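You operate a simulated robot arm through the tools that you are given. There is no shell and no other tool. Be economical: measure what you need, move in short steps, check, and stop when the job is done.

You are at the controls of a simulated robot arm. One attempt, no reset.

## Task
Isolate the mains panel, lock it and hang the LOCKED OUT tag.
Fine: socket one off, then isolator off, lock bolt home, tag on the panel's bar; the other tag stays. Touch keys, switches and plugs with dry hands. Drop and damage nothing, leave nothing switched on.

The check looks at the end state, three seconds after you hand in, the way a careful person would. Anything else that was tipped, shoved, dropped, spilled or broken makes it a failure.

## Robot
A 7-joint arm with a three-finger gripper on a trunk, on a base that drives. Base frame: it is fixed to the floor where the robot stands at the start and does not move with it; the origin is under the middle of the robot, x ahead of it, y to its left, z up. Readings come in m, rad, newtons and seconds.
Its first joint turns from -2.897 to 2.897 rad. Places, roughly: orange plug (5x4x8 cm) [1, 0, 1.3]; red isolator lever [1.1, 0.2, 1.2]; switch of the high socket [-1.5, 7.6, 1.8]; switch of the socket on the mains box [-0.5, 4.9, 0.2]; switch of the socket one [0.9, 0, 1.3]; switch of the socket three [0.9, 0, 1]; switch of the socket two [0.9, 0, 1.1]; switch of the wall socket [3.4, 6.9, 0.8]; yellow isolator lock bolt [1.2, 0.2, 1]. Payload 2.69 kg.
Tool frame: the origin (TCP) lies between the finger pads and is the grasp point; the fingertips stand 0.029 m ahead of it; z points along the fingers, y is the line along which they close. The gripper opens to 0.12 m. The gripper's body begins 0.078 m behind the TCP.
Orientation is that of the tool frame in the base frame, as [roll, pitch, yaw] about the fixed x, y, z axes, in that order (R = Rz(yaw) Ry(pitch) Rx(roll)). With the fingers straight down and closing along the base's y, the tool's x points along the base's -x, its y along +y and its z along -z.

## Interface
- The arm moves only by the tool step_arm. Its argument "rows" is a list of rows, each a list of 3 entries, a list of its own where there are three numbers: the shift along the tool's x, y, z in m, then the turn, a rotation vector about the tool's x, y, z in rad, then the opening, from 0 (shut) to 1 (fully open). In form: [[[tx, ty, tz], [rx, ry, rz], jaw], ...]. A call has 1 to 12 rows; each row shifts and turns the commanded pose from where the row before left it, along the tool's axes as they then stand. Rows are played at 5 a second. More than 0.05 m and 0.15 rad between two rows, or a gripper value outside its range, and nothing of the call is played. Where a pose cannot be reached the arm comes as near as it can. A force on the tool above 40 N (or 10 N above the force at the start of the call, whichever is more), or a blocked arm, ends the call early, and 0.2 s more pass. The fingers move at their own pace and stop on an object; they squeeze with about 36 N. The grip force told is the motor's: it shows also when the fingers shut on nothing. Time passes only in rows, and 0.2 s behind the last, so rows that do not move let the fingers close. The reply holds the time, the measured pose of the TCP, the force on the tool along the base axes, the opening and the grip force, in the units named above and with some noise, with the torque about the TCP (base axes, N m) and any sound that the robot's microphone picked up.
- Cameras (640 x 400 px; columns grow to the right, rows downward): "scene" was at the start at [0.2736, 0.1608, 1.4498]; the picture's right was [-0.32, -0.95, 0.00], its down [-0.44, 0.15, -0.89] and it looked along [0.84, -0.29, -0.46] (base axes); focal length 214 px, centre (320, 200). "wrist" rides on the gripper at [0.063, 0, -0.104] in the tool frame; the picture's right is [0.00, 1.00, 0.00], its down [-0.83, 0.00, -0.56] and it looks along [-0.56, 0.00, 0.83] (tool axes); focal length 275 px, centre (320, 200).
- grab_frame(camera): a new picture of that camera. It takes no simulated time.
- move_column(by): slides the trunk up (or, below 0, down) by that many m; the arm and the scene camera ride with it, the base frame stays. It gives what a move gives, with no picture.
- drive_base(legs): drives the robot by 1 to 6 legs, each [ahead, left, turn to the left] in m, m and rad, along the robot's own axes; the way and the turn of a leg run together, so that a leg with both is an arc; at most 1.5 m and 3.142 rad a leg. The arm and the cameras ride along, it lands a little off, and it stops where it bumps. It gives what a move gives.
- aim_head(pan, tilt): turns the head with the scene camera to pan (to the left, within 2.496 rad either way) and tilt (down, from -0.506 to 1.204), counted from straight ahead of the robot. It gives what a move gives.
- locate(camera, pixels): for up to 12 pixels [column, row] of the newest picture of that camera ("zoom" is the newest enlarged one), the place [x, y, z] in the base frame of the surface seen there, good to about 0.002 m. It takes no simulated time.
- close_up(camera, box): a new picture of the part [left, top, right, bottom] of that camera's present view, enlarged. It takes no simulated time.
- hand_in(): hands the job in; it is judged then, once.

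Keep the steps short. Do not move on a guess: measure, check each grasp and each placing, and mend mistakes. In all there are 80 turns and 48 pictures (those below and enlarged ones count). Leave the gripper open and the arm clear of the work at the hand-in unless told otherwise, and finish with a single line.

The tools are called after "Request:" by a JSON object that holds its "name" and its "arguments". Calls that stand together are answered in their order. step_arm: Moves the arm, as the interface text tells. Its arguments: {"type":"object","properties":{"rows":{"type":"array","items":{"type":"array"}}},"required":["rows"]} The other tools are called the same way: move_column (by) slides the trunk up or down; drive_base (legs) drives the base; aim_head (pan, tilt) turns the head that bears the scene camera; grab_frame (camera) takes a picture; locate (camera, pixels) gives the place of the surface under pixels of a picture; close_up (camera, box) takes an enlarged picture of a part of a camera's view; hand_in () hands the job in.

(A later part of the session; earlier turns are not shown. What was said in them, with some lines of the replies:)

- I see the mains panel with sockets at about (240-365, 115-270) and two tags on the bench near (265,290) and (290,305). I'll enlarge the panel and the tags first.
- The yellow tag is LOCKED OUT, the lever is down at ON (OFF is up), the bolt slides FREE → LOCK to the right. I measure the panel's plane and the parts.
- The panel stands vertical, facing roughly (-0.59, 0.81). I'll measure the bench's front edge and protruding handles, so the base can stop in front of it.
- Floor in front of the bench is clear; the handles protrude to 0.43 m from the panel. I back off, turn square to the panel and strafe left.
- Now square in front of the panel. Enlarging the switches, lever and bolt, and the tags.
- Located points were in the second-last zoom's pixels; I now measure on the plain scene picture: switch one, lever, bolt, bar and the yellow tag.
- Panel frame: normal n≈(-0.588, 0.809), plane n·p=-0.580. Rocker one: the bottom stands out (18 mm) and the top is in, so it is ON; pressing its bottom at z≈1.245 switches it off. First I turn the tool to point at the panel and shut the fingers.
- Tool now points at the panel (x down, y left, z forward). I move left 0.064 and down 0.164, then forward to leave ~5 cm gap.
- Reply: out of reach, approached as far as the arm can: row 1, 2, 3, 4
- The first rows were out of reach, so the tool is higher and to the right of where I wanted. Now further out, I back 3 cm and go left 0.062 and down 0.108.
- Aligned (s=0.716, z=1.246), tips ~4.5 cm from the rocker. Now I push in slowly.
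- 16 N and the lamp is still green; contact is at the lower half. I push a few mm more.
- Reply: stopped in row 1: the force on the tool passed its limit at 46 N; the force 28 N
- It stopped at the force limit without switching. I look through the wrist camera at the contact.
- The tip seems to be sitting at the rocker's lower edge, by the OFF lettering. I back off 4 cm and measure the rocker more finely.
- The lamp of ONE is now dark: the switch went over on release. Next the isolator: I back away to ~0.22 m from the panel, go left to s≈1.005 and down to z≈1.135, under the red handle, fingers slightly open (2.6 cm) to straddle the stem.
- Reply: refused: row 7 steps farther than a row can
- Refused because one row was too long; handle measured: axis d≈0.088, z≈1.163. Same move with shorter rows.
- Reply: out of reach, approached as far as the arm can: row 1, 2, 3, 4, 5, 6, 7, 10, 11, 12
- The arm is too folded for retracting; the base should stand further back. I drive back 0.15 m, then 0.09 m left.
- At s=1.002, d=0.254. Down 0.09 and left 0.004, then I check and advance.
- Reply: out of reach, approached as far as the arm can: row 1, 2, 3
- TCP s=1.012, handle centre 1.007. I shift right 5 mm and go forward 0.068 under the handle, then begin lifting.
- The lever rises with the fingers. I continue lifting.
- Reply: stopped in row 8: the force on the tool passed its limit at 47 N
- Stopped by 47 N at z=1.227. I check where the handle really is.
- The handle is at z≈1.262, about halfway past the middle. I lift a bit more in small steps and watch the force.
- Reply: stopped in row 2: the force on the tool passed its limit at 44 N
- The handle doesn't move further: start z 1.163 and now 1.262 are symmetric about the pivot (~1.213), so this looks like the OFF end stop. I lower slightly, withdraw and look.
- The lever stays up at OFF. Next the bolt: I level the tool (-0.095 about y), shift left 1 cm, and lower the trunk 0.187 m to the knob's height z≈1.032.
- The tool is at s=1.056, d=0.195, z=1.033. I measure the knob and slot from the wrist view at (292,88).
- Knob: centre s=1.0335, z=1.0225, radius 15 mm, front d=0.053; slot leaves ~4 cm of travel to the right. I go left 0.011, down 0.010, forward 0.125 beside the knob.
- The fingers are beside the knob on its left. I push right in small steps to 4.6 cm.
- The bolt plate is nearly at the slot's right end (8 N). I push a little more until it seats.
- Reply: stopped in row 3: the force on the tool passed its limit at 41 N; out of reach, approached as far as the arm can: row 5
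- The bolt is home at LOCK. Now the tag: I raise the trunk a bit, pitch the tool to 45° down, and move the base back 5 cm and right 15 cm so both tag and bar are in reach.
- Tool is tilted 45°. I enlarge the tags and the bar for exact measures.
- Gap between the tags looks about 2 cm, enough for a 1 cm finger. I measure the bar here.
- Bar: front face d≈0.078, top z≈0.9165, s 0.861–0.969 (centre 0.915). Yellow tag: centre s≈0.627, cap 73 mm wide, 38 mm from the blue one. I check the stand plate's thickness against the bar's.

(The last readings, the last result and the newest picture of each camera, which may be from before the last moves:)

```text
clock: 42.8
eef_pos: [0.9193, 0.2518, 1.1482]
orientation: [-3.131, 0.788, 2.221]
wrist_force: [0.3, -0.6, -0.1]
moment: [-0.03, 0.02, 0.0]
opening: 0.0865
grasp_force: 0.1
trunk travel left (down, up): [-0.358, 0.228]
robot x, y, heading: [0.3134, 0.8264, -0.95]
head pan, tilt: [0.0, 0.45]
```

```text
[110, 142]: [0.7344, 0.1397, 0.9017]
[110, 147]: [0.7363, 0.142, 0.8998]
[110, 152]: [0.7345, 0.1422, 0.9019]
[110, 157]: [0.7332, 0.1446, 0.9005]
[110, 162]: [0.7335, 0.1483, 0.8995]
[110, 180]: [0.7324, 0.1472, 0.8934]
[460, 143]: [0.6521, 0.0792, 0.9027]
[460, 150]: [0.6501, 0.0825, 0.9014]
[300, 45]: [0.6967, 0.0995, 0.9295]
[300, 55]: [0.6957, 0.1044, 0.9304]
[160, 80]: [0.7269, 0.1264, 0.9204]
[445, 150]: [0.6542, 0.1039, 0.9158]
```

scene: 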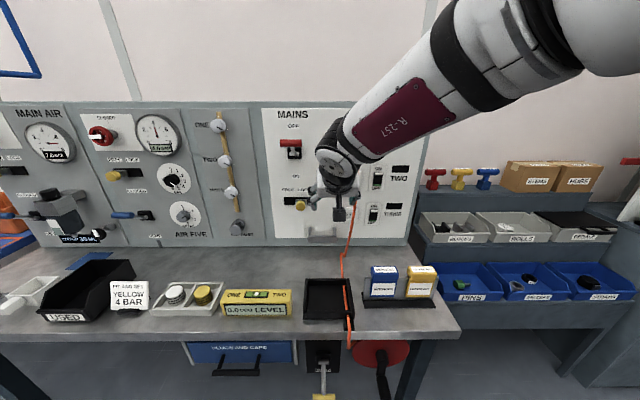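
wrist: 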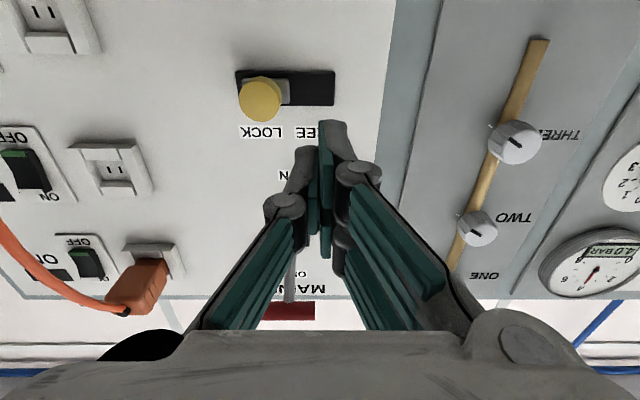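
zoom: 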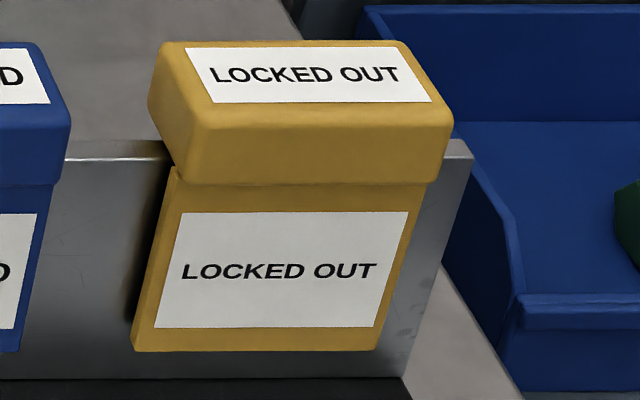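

Plate (≈7 mm) and bar are alike. Now I tilt the tool to 60° down, correct the yaw, open to 9.5 cm and move right 0.265 above the yellow tag.

Request:
{"name": "step_arm", "arguments": {"rows": [[[0, 0, 0], [0.0103, 0.131, 0.0103], 0.79], [[0, 0, 0], [0, 0.131, 0], 0.79], [[0, -0.045, 0], [0, 0, 0], 0.79], [[0, -0.045, 0], [0, 0, 0], 0.79], [[0, -0.045, 0], [0, 0, 0], 0.79], [[0, -0.045, 0], [0, 0, 0], 0.79], [[0, -0.045, 0], [0, 0, 0], 0.79], [[0, -0.04, 0], [0, 0, 0], 0.79], [[0, 0, 0], [0, 0, 0], 0.79]]}}

```text
clock: 44.8
eef_pos: [0.702, 0.0973, 1.1512]
orientation: [-3.129, 0.527, 2.202]
wrist_force: [0.5, -0.4, -0.1]
moment: [0.01, 0.0, 0.0]
opening: 0.095
grasp_force: 0.0
trunk travel left (down, up): [-0.358, 0.228]
robot x, y, heading: [0.3156, 0.8204, -0.951]
head pan, tilt: [0.0, 0.45]
```

At s=0.625, d=0.246, z=1.151. I come down 0.12 and back 0.0325 to just above the tag, and look.

Request:
{"name": "step_arm", "arguments": {"rows": [[[0.0294, 0.001, 0.0292], [0, 0, 0], 0.79], [[0.0294, 0.001, 0.0292], [0, 0, 0], 0.79], [[0.0293, 0, 0.0293], [0, 0, 0], 0.79], [[0, 0, 0], [0, 0, 0], 0.79]]}}

Request:
{"name": "close_up", "arguments": {"camera": "scene", "box": [356, 225, 484, 315]}}

Request:
{"name": "grab_frame", "arguments": {"camera": "wrist"}}

```text
clock: 45.8
eef_pos: [0.6845, 0.1254, 1.0296]
orientation: [-3.131, 0.527, 2.199]
wrist_force: [-0.2, -0.6, 0.2]
moment: [0.0, 0.02, 0.02]
opening: 0.0946
grasp_force: 0.1
trunk travel left (down, up): [-0.358, 0.228]
robot x, y, heading: [0.3176, 0.8184, -0.951]
head pan, tilt: [0.0, 0.45]
```

```text
4.44 times, centred on (420, 270) of scene
```

zoom: 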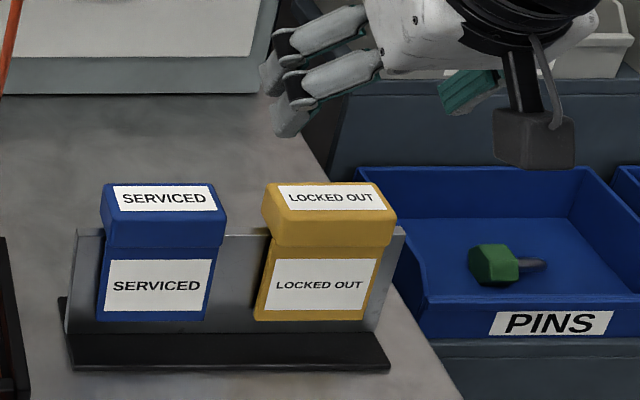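

```text
16 pictures are left
```

wrist: 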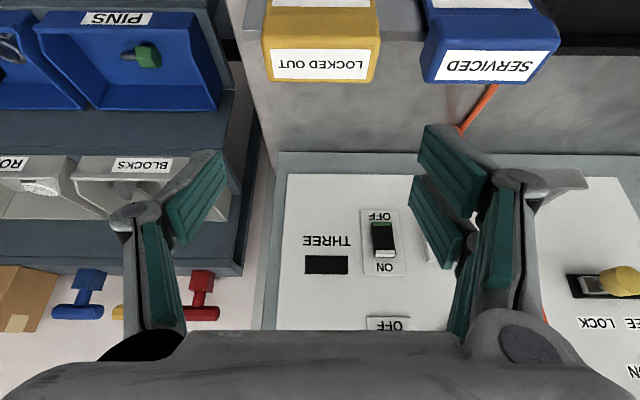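

The yellow tag is centred between the fingers (265–380, centre 322). TCP s=0.6275, d=0.279. I go straight down 0.0975 to z≈0.932.

Request:
{"name": "step_arm", "arguments": {"rows": [[[0.015, 0, 0.026], [0, 0, 0], 0.79], [[0.015, 0, 0.026], [0, 0, 0], 0.79], [[0.01, 0, 0.0173], [0, 0, 0], 0.79], [[0.0088, 0, 0.0151], [0, 0, 0], 0.79], [[0, 0, 0], [0, 0, 0], 0.79]]}}

Request:
{"name": "close_up", "arguments": {"camera": "scene", "box": [356, 225, 484, 315]}}

```text
clock: 47.0
eef_pos: [0.6852, 0.1239, 0.932]
orientation: [-3.13, 0.526, 2.203]
wrist_force: [0.1, 0.3, 0.8]
moment: [0.0, -0.01, 0.0]
opening: 0.0951
grasp_force: 0.1
trunk travel left (down, up): [-0.358, 0.228]
robot x, y, heading: [0.314, 0.8212, -0.951]
head pan, tilt: [0.0, 0.45]
```

```text
4.44 times, centred on (420, 270) of scene
```

zoom: 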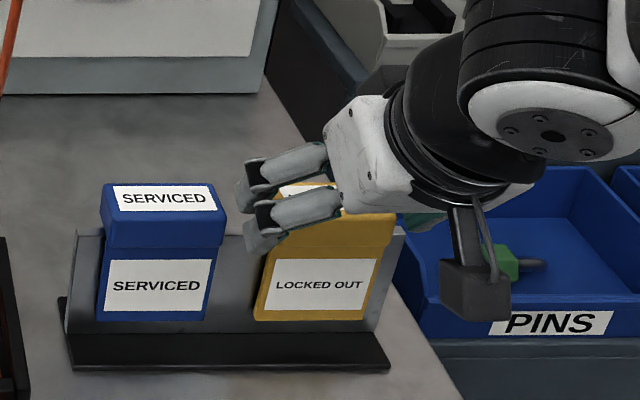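

The fingers straddle the cap. Closing.

Request:
{"name": "step_arm", "arguments": {"rows": [[[0, 0, 0], [0, 0, 0], 0.65], [[0, 0, 0], [0, 0, 0], 0.5], [[0, 0, 0], [0, 0, 0], 0.4], [[0, 0, 0], [0, 0, 0], 0.4]]}}

Request:
{"name": "grab_frame", "arguments": {"camera": "wrist"}}

```text
clock: 48.0
eef_pos: [0.6851, 0.123, 0.9314]
orientation: [-3.129, 0.527, 2.203]
wrist_force: [-0.8, 0.5, -0.3]
moment: [0.03, 0.02, -0.01]
opening: 0.074
grasp_force: 35.8
trunk travel left (down, up): [-0.358, 0.228]
robot x, y, heading: [0.319, 0.8234, -0.948]
head pan, tilt: [0.0, 0.45]
```

```text
14 pictures are left
```

wrist: 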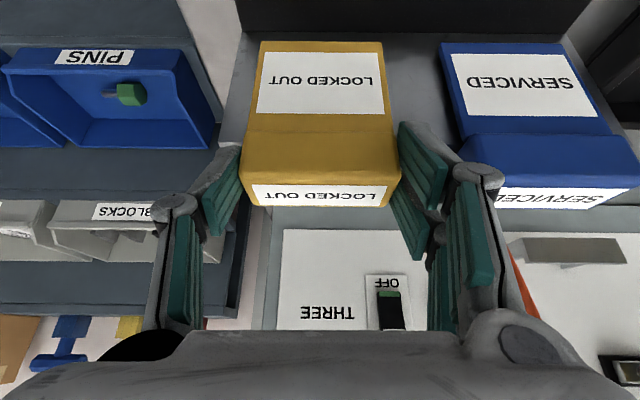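

Held at 74 mm, 36 N. I lift straight up 0.15 m.

Request:
{"name": "step_arm", "arguments": {"rows": [[[-0.005, 0, -0.0087], [0, 0, 0], 0.4], [[-0.01, 0, -0.0173], [0, 0, 0], 0.4], [[-0.02, 0, -0.0346], [0, 0, 0], 0.4], [[-0.02, 0, -0.0346], [0, 0, 0], 0.4], [[-0.02, 0, -0.0346], [0, 0, 0], 0.4]]}}

Request:
{"name": "close_up", "arguments": {"camera": "scene", "box": [340, 195, 484, 315]}}

```text
clock: 49.2
eef_pos: [0.6837, 0.1241, 1.0801]
orientation: [-3.129, 0.524, 2.201]
wrist_force: [0.4, 0.7, -1.0]
moment: [0.0, 0.04, -0.01]
opening: 0.074
grasp_force: 35.6
trunk travel left (down, up): [-0.358, 0.228]
robot x, y, heading: [0.3164, 0.8233, -0.95]
head pan, tilt: [0.0, 0.45]
```

```text
3.33 times, centred on (412, 255) of scene
```

zoom: 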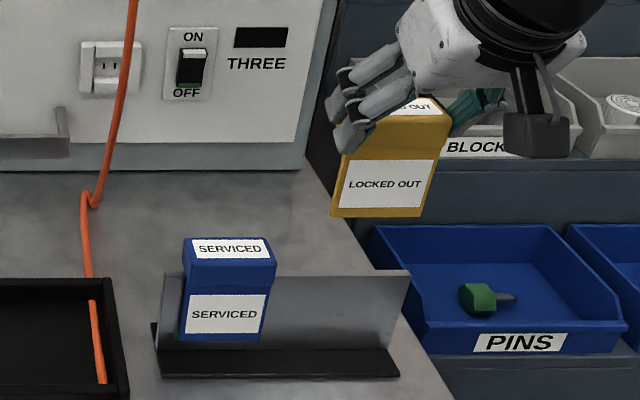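

The tag is free and the blue one untouched. I move it left 0.289 at this height and distance.

Request:
{"name": "step_arm", "arguments": {"rows": [[[0, 0.041, 0], [0, 0, 0], 0.4], [[0, 0.041, 0], [0, 0, 0], 0.4], [[0, 0.041, 0], [0, 0, 0], 0.4], [[0, 0.041, 0], [0, 0, 0], 0.4], [[0, 0.041, 0], [0, 0, 0], 0.4], [[0, 0.041, 0], [0, 0, 0], 0.4], [[0, 0.043, 0], [0, 0, 0], 0.4], [[0, 0, 0], [0, 0, 0], 0.4]]}}

```text
clock: 51.0
eef_pos: [0.9204, 0.2956, 1.0801]
orientation: [-3.132, 0.528, 2.201]
wrist_force: [0.7, 1.0, 0.9]
moment: [-0.02, 0.01, -0.03]
opening: 0.074
grasp_force: 35.9
trunk travel left (down, up): [-0.358, 0.228]
robot x, y, heading: [0.3181, 0.8247, -0.95]
head pan, tilt: [0.0, 0.45]
```

s=0.918, d=0.278. Forward 0.19 and right 3 mm to above the bar.

Request:
{"name": "step_arm", "arguments": {"rows": [[[-0.0329, -0.003, 0.019], [0, 0, 0], 0.4], [[-0.0329, 0, 0.019], [0, 0, 0], 0.4], [[-0.0329, 0, 0.019], [0, 0, 0], 0.4], [[-0.0329, 0, 0.019], [0, 0, 0], 0.4], [[-0.0329, 0, 0.019], [0, 0, 0], 0.4], [[0, 0, 0], [0, 0, 0], 0.4]]}}

Request:
{"name": "close_up", "arguments": {"camera": "scene", "box": [264, 150, 376, 270]}}

Request:
{"name": "grab_frame", "arguments": {"camera": "wrist"}}

```text
clock: 52.4
eef_pos: [1.0285, 0.1387, 1.0833]
orientation: [-3.129, 0.527, 2.202]
wrist_force: [-0.1, -0.1, -0.6]
moment: [-0.01, 0.01, 0.0]
opening: 0.074
grasp_force: 35.8
trunk travel left (down, up): [-0.358, 0.228]
robot x, y, heading: [0.3186, 0.8208, -0.948]
head pan, tilt: [0.0, 0.45]
```

```text
3.33 times, centred on (320, 210) of scene
```

zoom: 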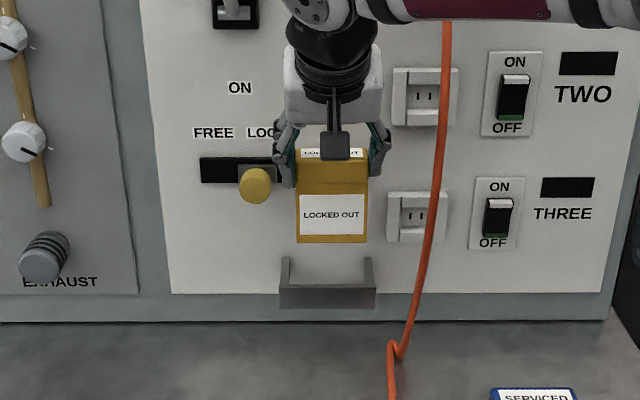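

```text
11 pictures are left
```

wrist: 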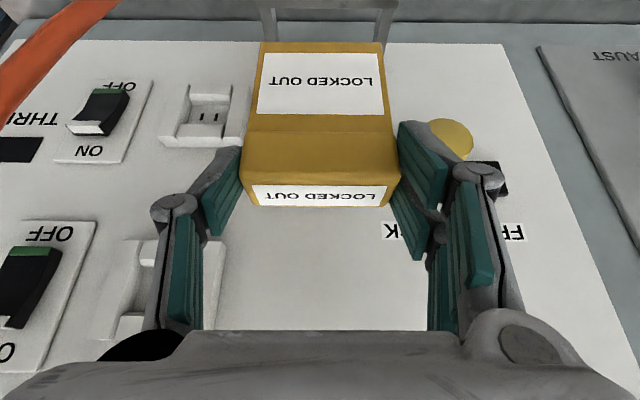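

Above the bar: s=0.914, d=0.088. I measure the tag's flap and bar in the enlarged view before lowering.

Request:
{"name": "locate", "arguments": {"camera": "zoom", "pixels": [[332, 215], [305, 235], [362, 235], [298, 238], [366, 238], [332, 180], [327, 286], [327, 300], [285, 300], [370, 300]]}}

```text
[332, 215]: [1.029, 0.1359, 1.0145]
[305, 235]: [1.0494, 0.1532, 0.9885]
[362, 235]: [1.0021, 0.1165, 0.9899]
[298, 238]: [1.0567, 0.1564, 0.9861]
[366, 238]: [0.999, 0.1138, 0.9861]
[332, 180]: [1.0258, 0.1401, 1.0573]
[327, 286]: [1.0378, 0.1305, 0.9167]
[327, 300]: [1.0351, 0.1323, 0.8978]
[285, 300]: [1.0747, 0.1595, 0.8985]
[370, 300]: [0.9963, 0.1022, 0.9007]
```

Flap front stands 7.8 mm ahead of the bar's front (8.5 mm on the stand): a match; I add 1 mm back and lower 0.11 m.

Request:
{"name": "step_arm", "arguments": {"rows": [[[0.0159, 0.002, 0.0255], [0, 0, 0], 0.4], [[0.015, 0, 0.026], [0, 0, 0], 0.4], [[0.01, 0, 0.0173], [0, 0, 0], 0.4], [[0.0075, 0, 0.013], [0, 0, 0], 0.4], [[0.0075, 0, 0.013], [0, 0, 0], 0.4]]}}

Request:
{"name": "close_up", "arguments": {"camera": "scene", "box": [264, 180, 376, 270]}}

```text
clock: 53.6
eef_pos: [1.0266, 0.14, 0.969]
orientation: [-3.13, 0.526, 2.204]
wrist_force: [0.1, -0.1, -1.3]
moment: [-0.01, 0.01, 0.01]
opening: 0.074
grasp_force: 35.9
trunk travel left (down, up): [-0.358, 0.228]
robot x, y, heading: [0.3205, 0.8225, -0.948]
head pan, tilt: [0.0, 0.45]
```

```text
4.44 times, centred on (320, 225) of scene
```

zoom: 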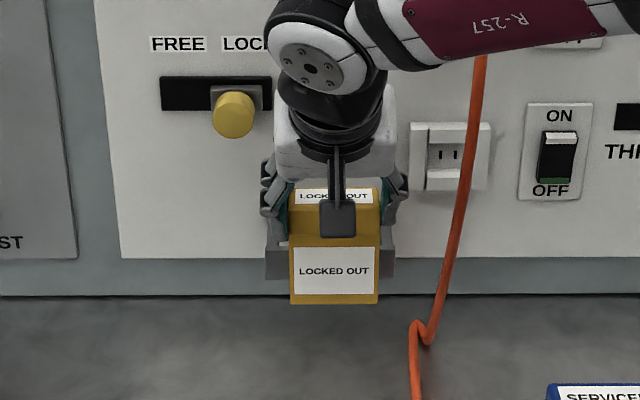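

No contact force and the flap is in front of the bar. I lower the last ~2.2 cm slowly.

Request:
{"name": "step_arm", "arguments": {"rows": [[[0.004, 0, 0.0069], [0, 0, 0], 0.4], [[0.003, 0, 0.0052], [0, 0, 0], 0.4], [[0.002, 0, 0.0035], [0, 0, 0], 0.4], [[0.0015, 0, 0.0026], [0, 0, 0], 0.4], [[0, 0, 0], [0, 0, 0], 0.4]]}}

```text
clock: 54.8
eef_pos: [1.0296, 0.139, 0.9486]
orientation: [-3.132, 0.528, 2.204]
wrist_force: [0.3, 0.3, 1.3]
moment: [-0.03, -0.05, -0.02]
opening: 0.0738
grasp_force: 36.1
trunk travel left (down, up): [-0.358, 0.228]
robot x, y, heading: [0.319, 0.8207, -0.951]
head pan, tilt: [0.0, 0.45]
```

Request:
{"name": "step_arm", "arguments": {"rows": [[[0.001, 0, 0.0017], [0, 0, 0], 0.4], [[0.001, 0, 0.0017], [0, 0, 0], 0.4], [[0, 0, 0], [0, 0, 0], 0.4]]}}

Request:
{"name": "close_up", "arguments": {"camera": "scene", "box": [280, 200, 360, 260]}}

```text
clock: 55.6
eef_pos: [1.0293, 0.1388, 0.947]
orientation: [-3.132, 0.529, 2.2]
wrist_force: [-2.9, 2.9, 14.1]
moment: [0.19, -0.42, 0.06]
opening: 0.0742
grasp_force: 35.7
trunk travel left (down, up): [-0.358, 0.228]
robot x, y, heading: [0.3184, 0.8231, -0.951]
head pan, tilt: [0.0, 0.45]
```

```text
6.67 times, centred on (320, 230) of scene
```

zoom: 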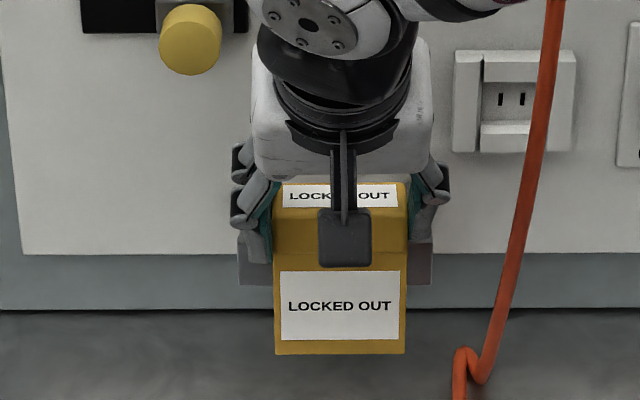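

The tag sits on the bar: 14 N upward at z=0.947, as predicted. I ease up 1 mm and open gently.

Request:
{"name": "step_arm", "arguments": {"rows": [[[-0.001, 0, -0.0012], [0, 0, 0], 0.4], [[0, 0, 0], [0, 0, 0], 0.62], [[0, 0, 0], [0, 0, 0], 0.68], [[0, 0, 0], [0, 0, 0], 0.74], [[0, 0, 0], [0, 0, 0], 0.79], [[0, 0, 0], [0, 0, 0], 0.79]]}}

Request:
{"name": "grab_frame", "arguments": {"camera": "wrist"}}

```text
clock: 57.0
eef_pos: [1.0283, 0.139, 0.9463]
orientation: [-3.131, 0.528, 2.203]
wrist_force: [0.0, 0.9, 0.1]
moment: [-0.01, -0.02, 0.0]
opening: 0.095
grasp_force: 0.0
trunk travel left (down, up): [-0.358, 0.228]
robot x, y, heading: [0.3196, 0.8261, -0.946]
head pan, tilt: [0.0, 0.45]
```

```text
8 pictures are left
```

wrist: 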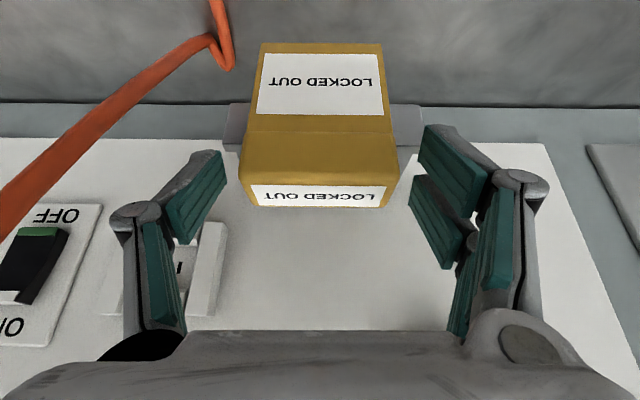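

The tag hangs clear of both fingers. I withdraw along the tool axis, then back the base off.

Request:
{"name": "step_arm", "arguments": {"rows": [[[0, 0, -0.03], [0, 0, 0], 0.79], [[0.02, 0, -0.035], [0, 0, 0], 0.79], [[0.03, 0, -0.035], [0, 0, 0], 0.79], [[0.03, 0, -0.03], [0, 0, 0], 0.79]]}}

Request:
{"name": "drive_base", "arguments": {"legs": [[-0.15, 0, 0]]}}

Request:
{"name": "grab_frame", "arguments": {"camera": "scene"}}

```text
clock: 58.0
eef_pos: [0.9506, 0.2477, 1.0193]
orientation: [-3.129, 0.525, 2.201]
wrist_force: [-0.2, -0.2, -0.5]
moment: [0.05, 0.01, 0.05]
opening: 0.095
grasp_force: 0.1
trunk travel left (down, up): [-0.358, 0.228]
robot x, y, heading: [0.3236, 0.8231, -0.948]
head pan, tilt: [0.0, 0.45]
```

```text
clock: 59.3
eef_pos: [0.8614, 0.3694, 1.0202]
orientation: [-3.129, 0.526, 2.199]
wrist_force: [-0.3, -0.3, -0.2]
moment: [0.01, 0.01, 0.02]
opening: 0.0951
grasp_force: 0.1
trunk travel left (down, up): [-0.358, 0.228]
robot x, y, heading: [0.2303, 0.9453, -0.952]
head pan, tilt: [0.0, 0.45]
```

```text
7 pictures are left
```

scene: 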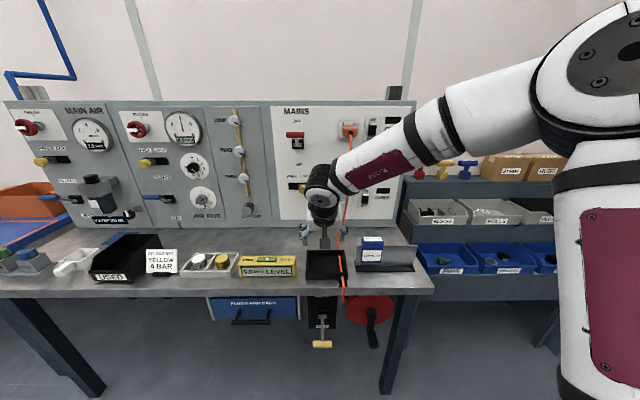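

The hand blocks the panel's view. I raise the trunk and open the gripper, back further, then inspect.

Request:
{"name": "step_arm", "arguments": {"rows": [[[-0.02, 0, -0.035], [0, 0, 0], 1], [[-0.02, -0.0, -0.035], [0, 0, 0], 1], [[0, 0.045, 0], [0, 0, 0], 1], [[0, 0.045, 0], [0, 0, 0], 1], [[0, 0.045, 0], [0, 0, 0], 1], [[0, 0.045, 0], [0, 0, 0], 1], [[0, 0.045, 0], [0, 0, 0], 1], [[0, 0.045, 0], [0, 0, 0], 1]]}}

Request:
{"name": "close_up", "arguments": {"camera": "scene", "box": [260, 95, 420, 195]}}

Request:
{"name": "close_up", "arguments": {"camera": "scene", "box": [260, 175, 440, 290]}}

```text
clock: 61.1
eef_pos: [1.0792, 0.5271, 1.1008]
orientation: [-3.128, 0.527, 2.199]
wrist_force: [-0.1, -0.5, -0.2]
moment: [0.09, 0.0, 0.0]
opening: 0.12
grasp_force: 0.2
trunk travel left (down, up): [-0.358, 0.228]
robot x, y, heading: [0.2291, 0.945, -0.957]
head pan, tilt: [0.0, 0.45]
```

```text
4.00 times, centred on (340, 145) of scene
```

zoom: 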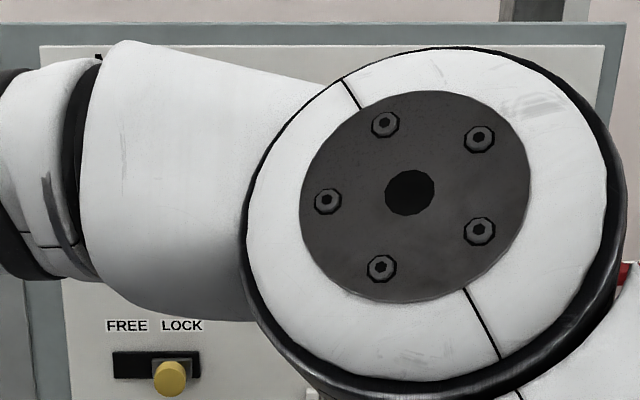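

```text
3.48 times, centred on (350, 232) of scene
```

zoom: 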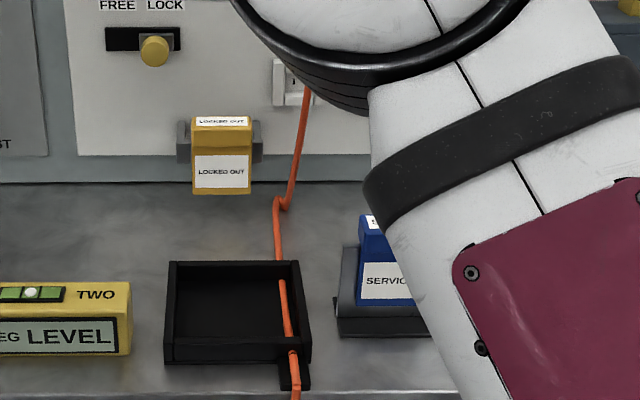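

Tag on the bar, bolt at LOCK. I swing the arm right to view lever and switch one a last time.

Request:
{"name": "step_arm", "arguments": {"rows": [[[0, -0.045, 0], [0, 0, 0], 1], [[0, -0.045, 0], [0, 0, 0], 1], [[0, -0.045, 0], [0, 0, 0], 1], [[0, -0.045, 0], [0, 0, 0], 1], [[0, -0.045, 0], [0, 0, 0], 1], [[0, -0.045, 0], [0, 0, 0], 1], [[0, -0.045, 0], [0, 0, 0], 1]]}}

Request:
{"name": "close_up", "arguments": {"camera": "scene", "box": [260, 95, 420, 195]}}

```text
clock: 62.7
eef_pos: [0.8259, 0.3448, 1.1006]
orientation: [-3.13, 0.528, 2.201]
wrist_force: [0.2, 1.4, 0.2]
moment: [-0.05, 0.05, 0.03]
opening: 0.1201
grasp_force: 0.0
trunk travel left (down, up): [-0.358, 0.228]
robot x, y, heading: [0.234, 0.9445, -0.95]
head pan, tilt: [0.0, 0.45]
```

```text
4.00 times, centred on (340, 145) of scene
```

zoom: 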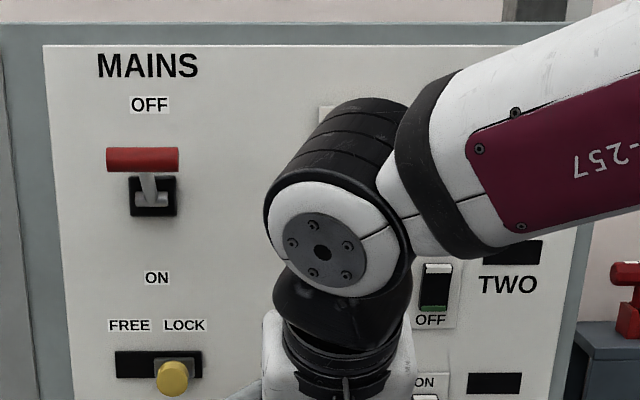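

Lever at OFF, bolt at LOCK and tag on the bar; lamp ONE went dark before the isolator was moved. The blue tag is in place and the arm is clear with the gripper open, so I hand in.

Request:
{"name": "hand_in", "arguments": {}}

```text
The job is handed in.
```

I switched socket one off, moved the isolator to OFF, slid the lock bolt home and hung the LOCKED OUT tag on the panel's bar; the SERVICED tag is still on its stand.
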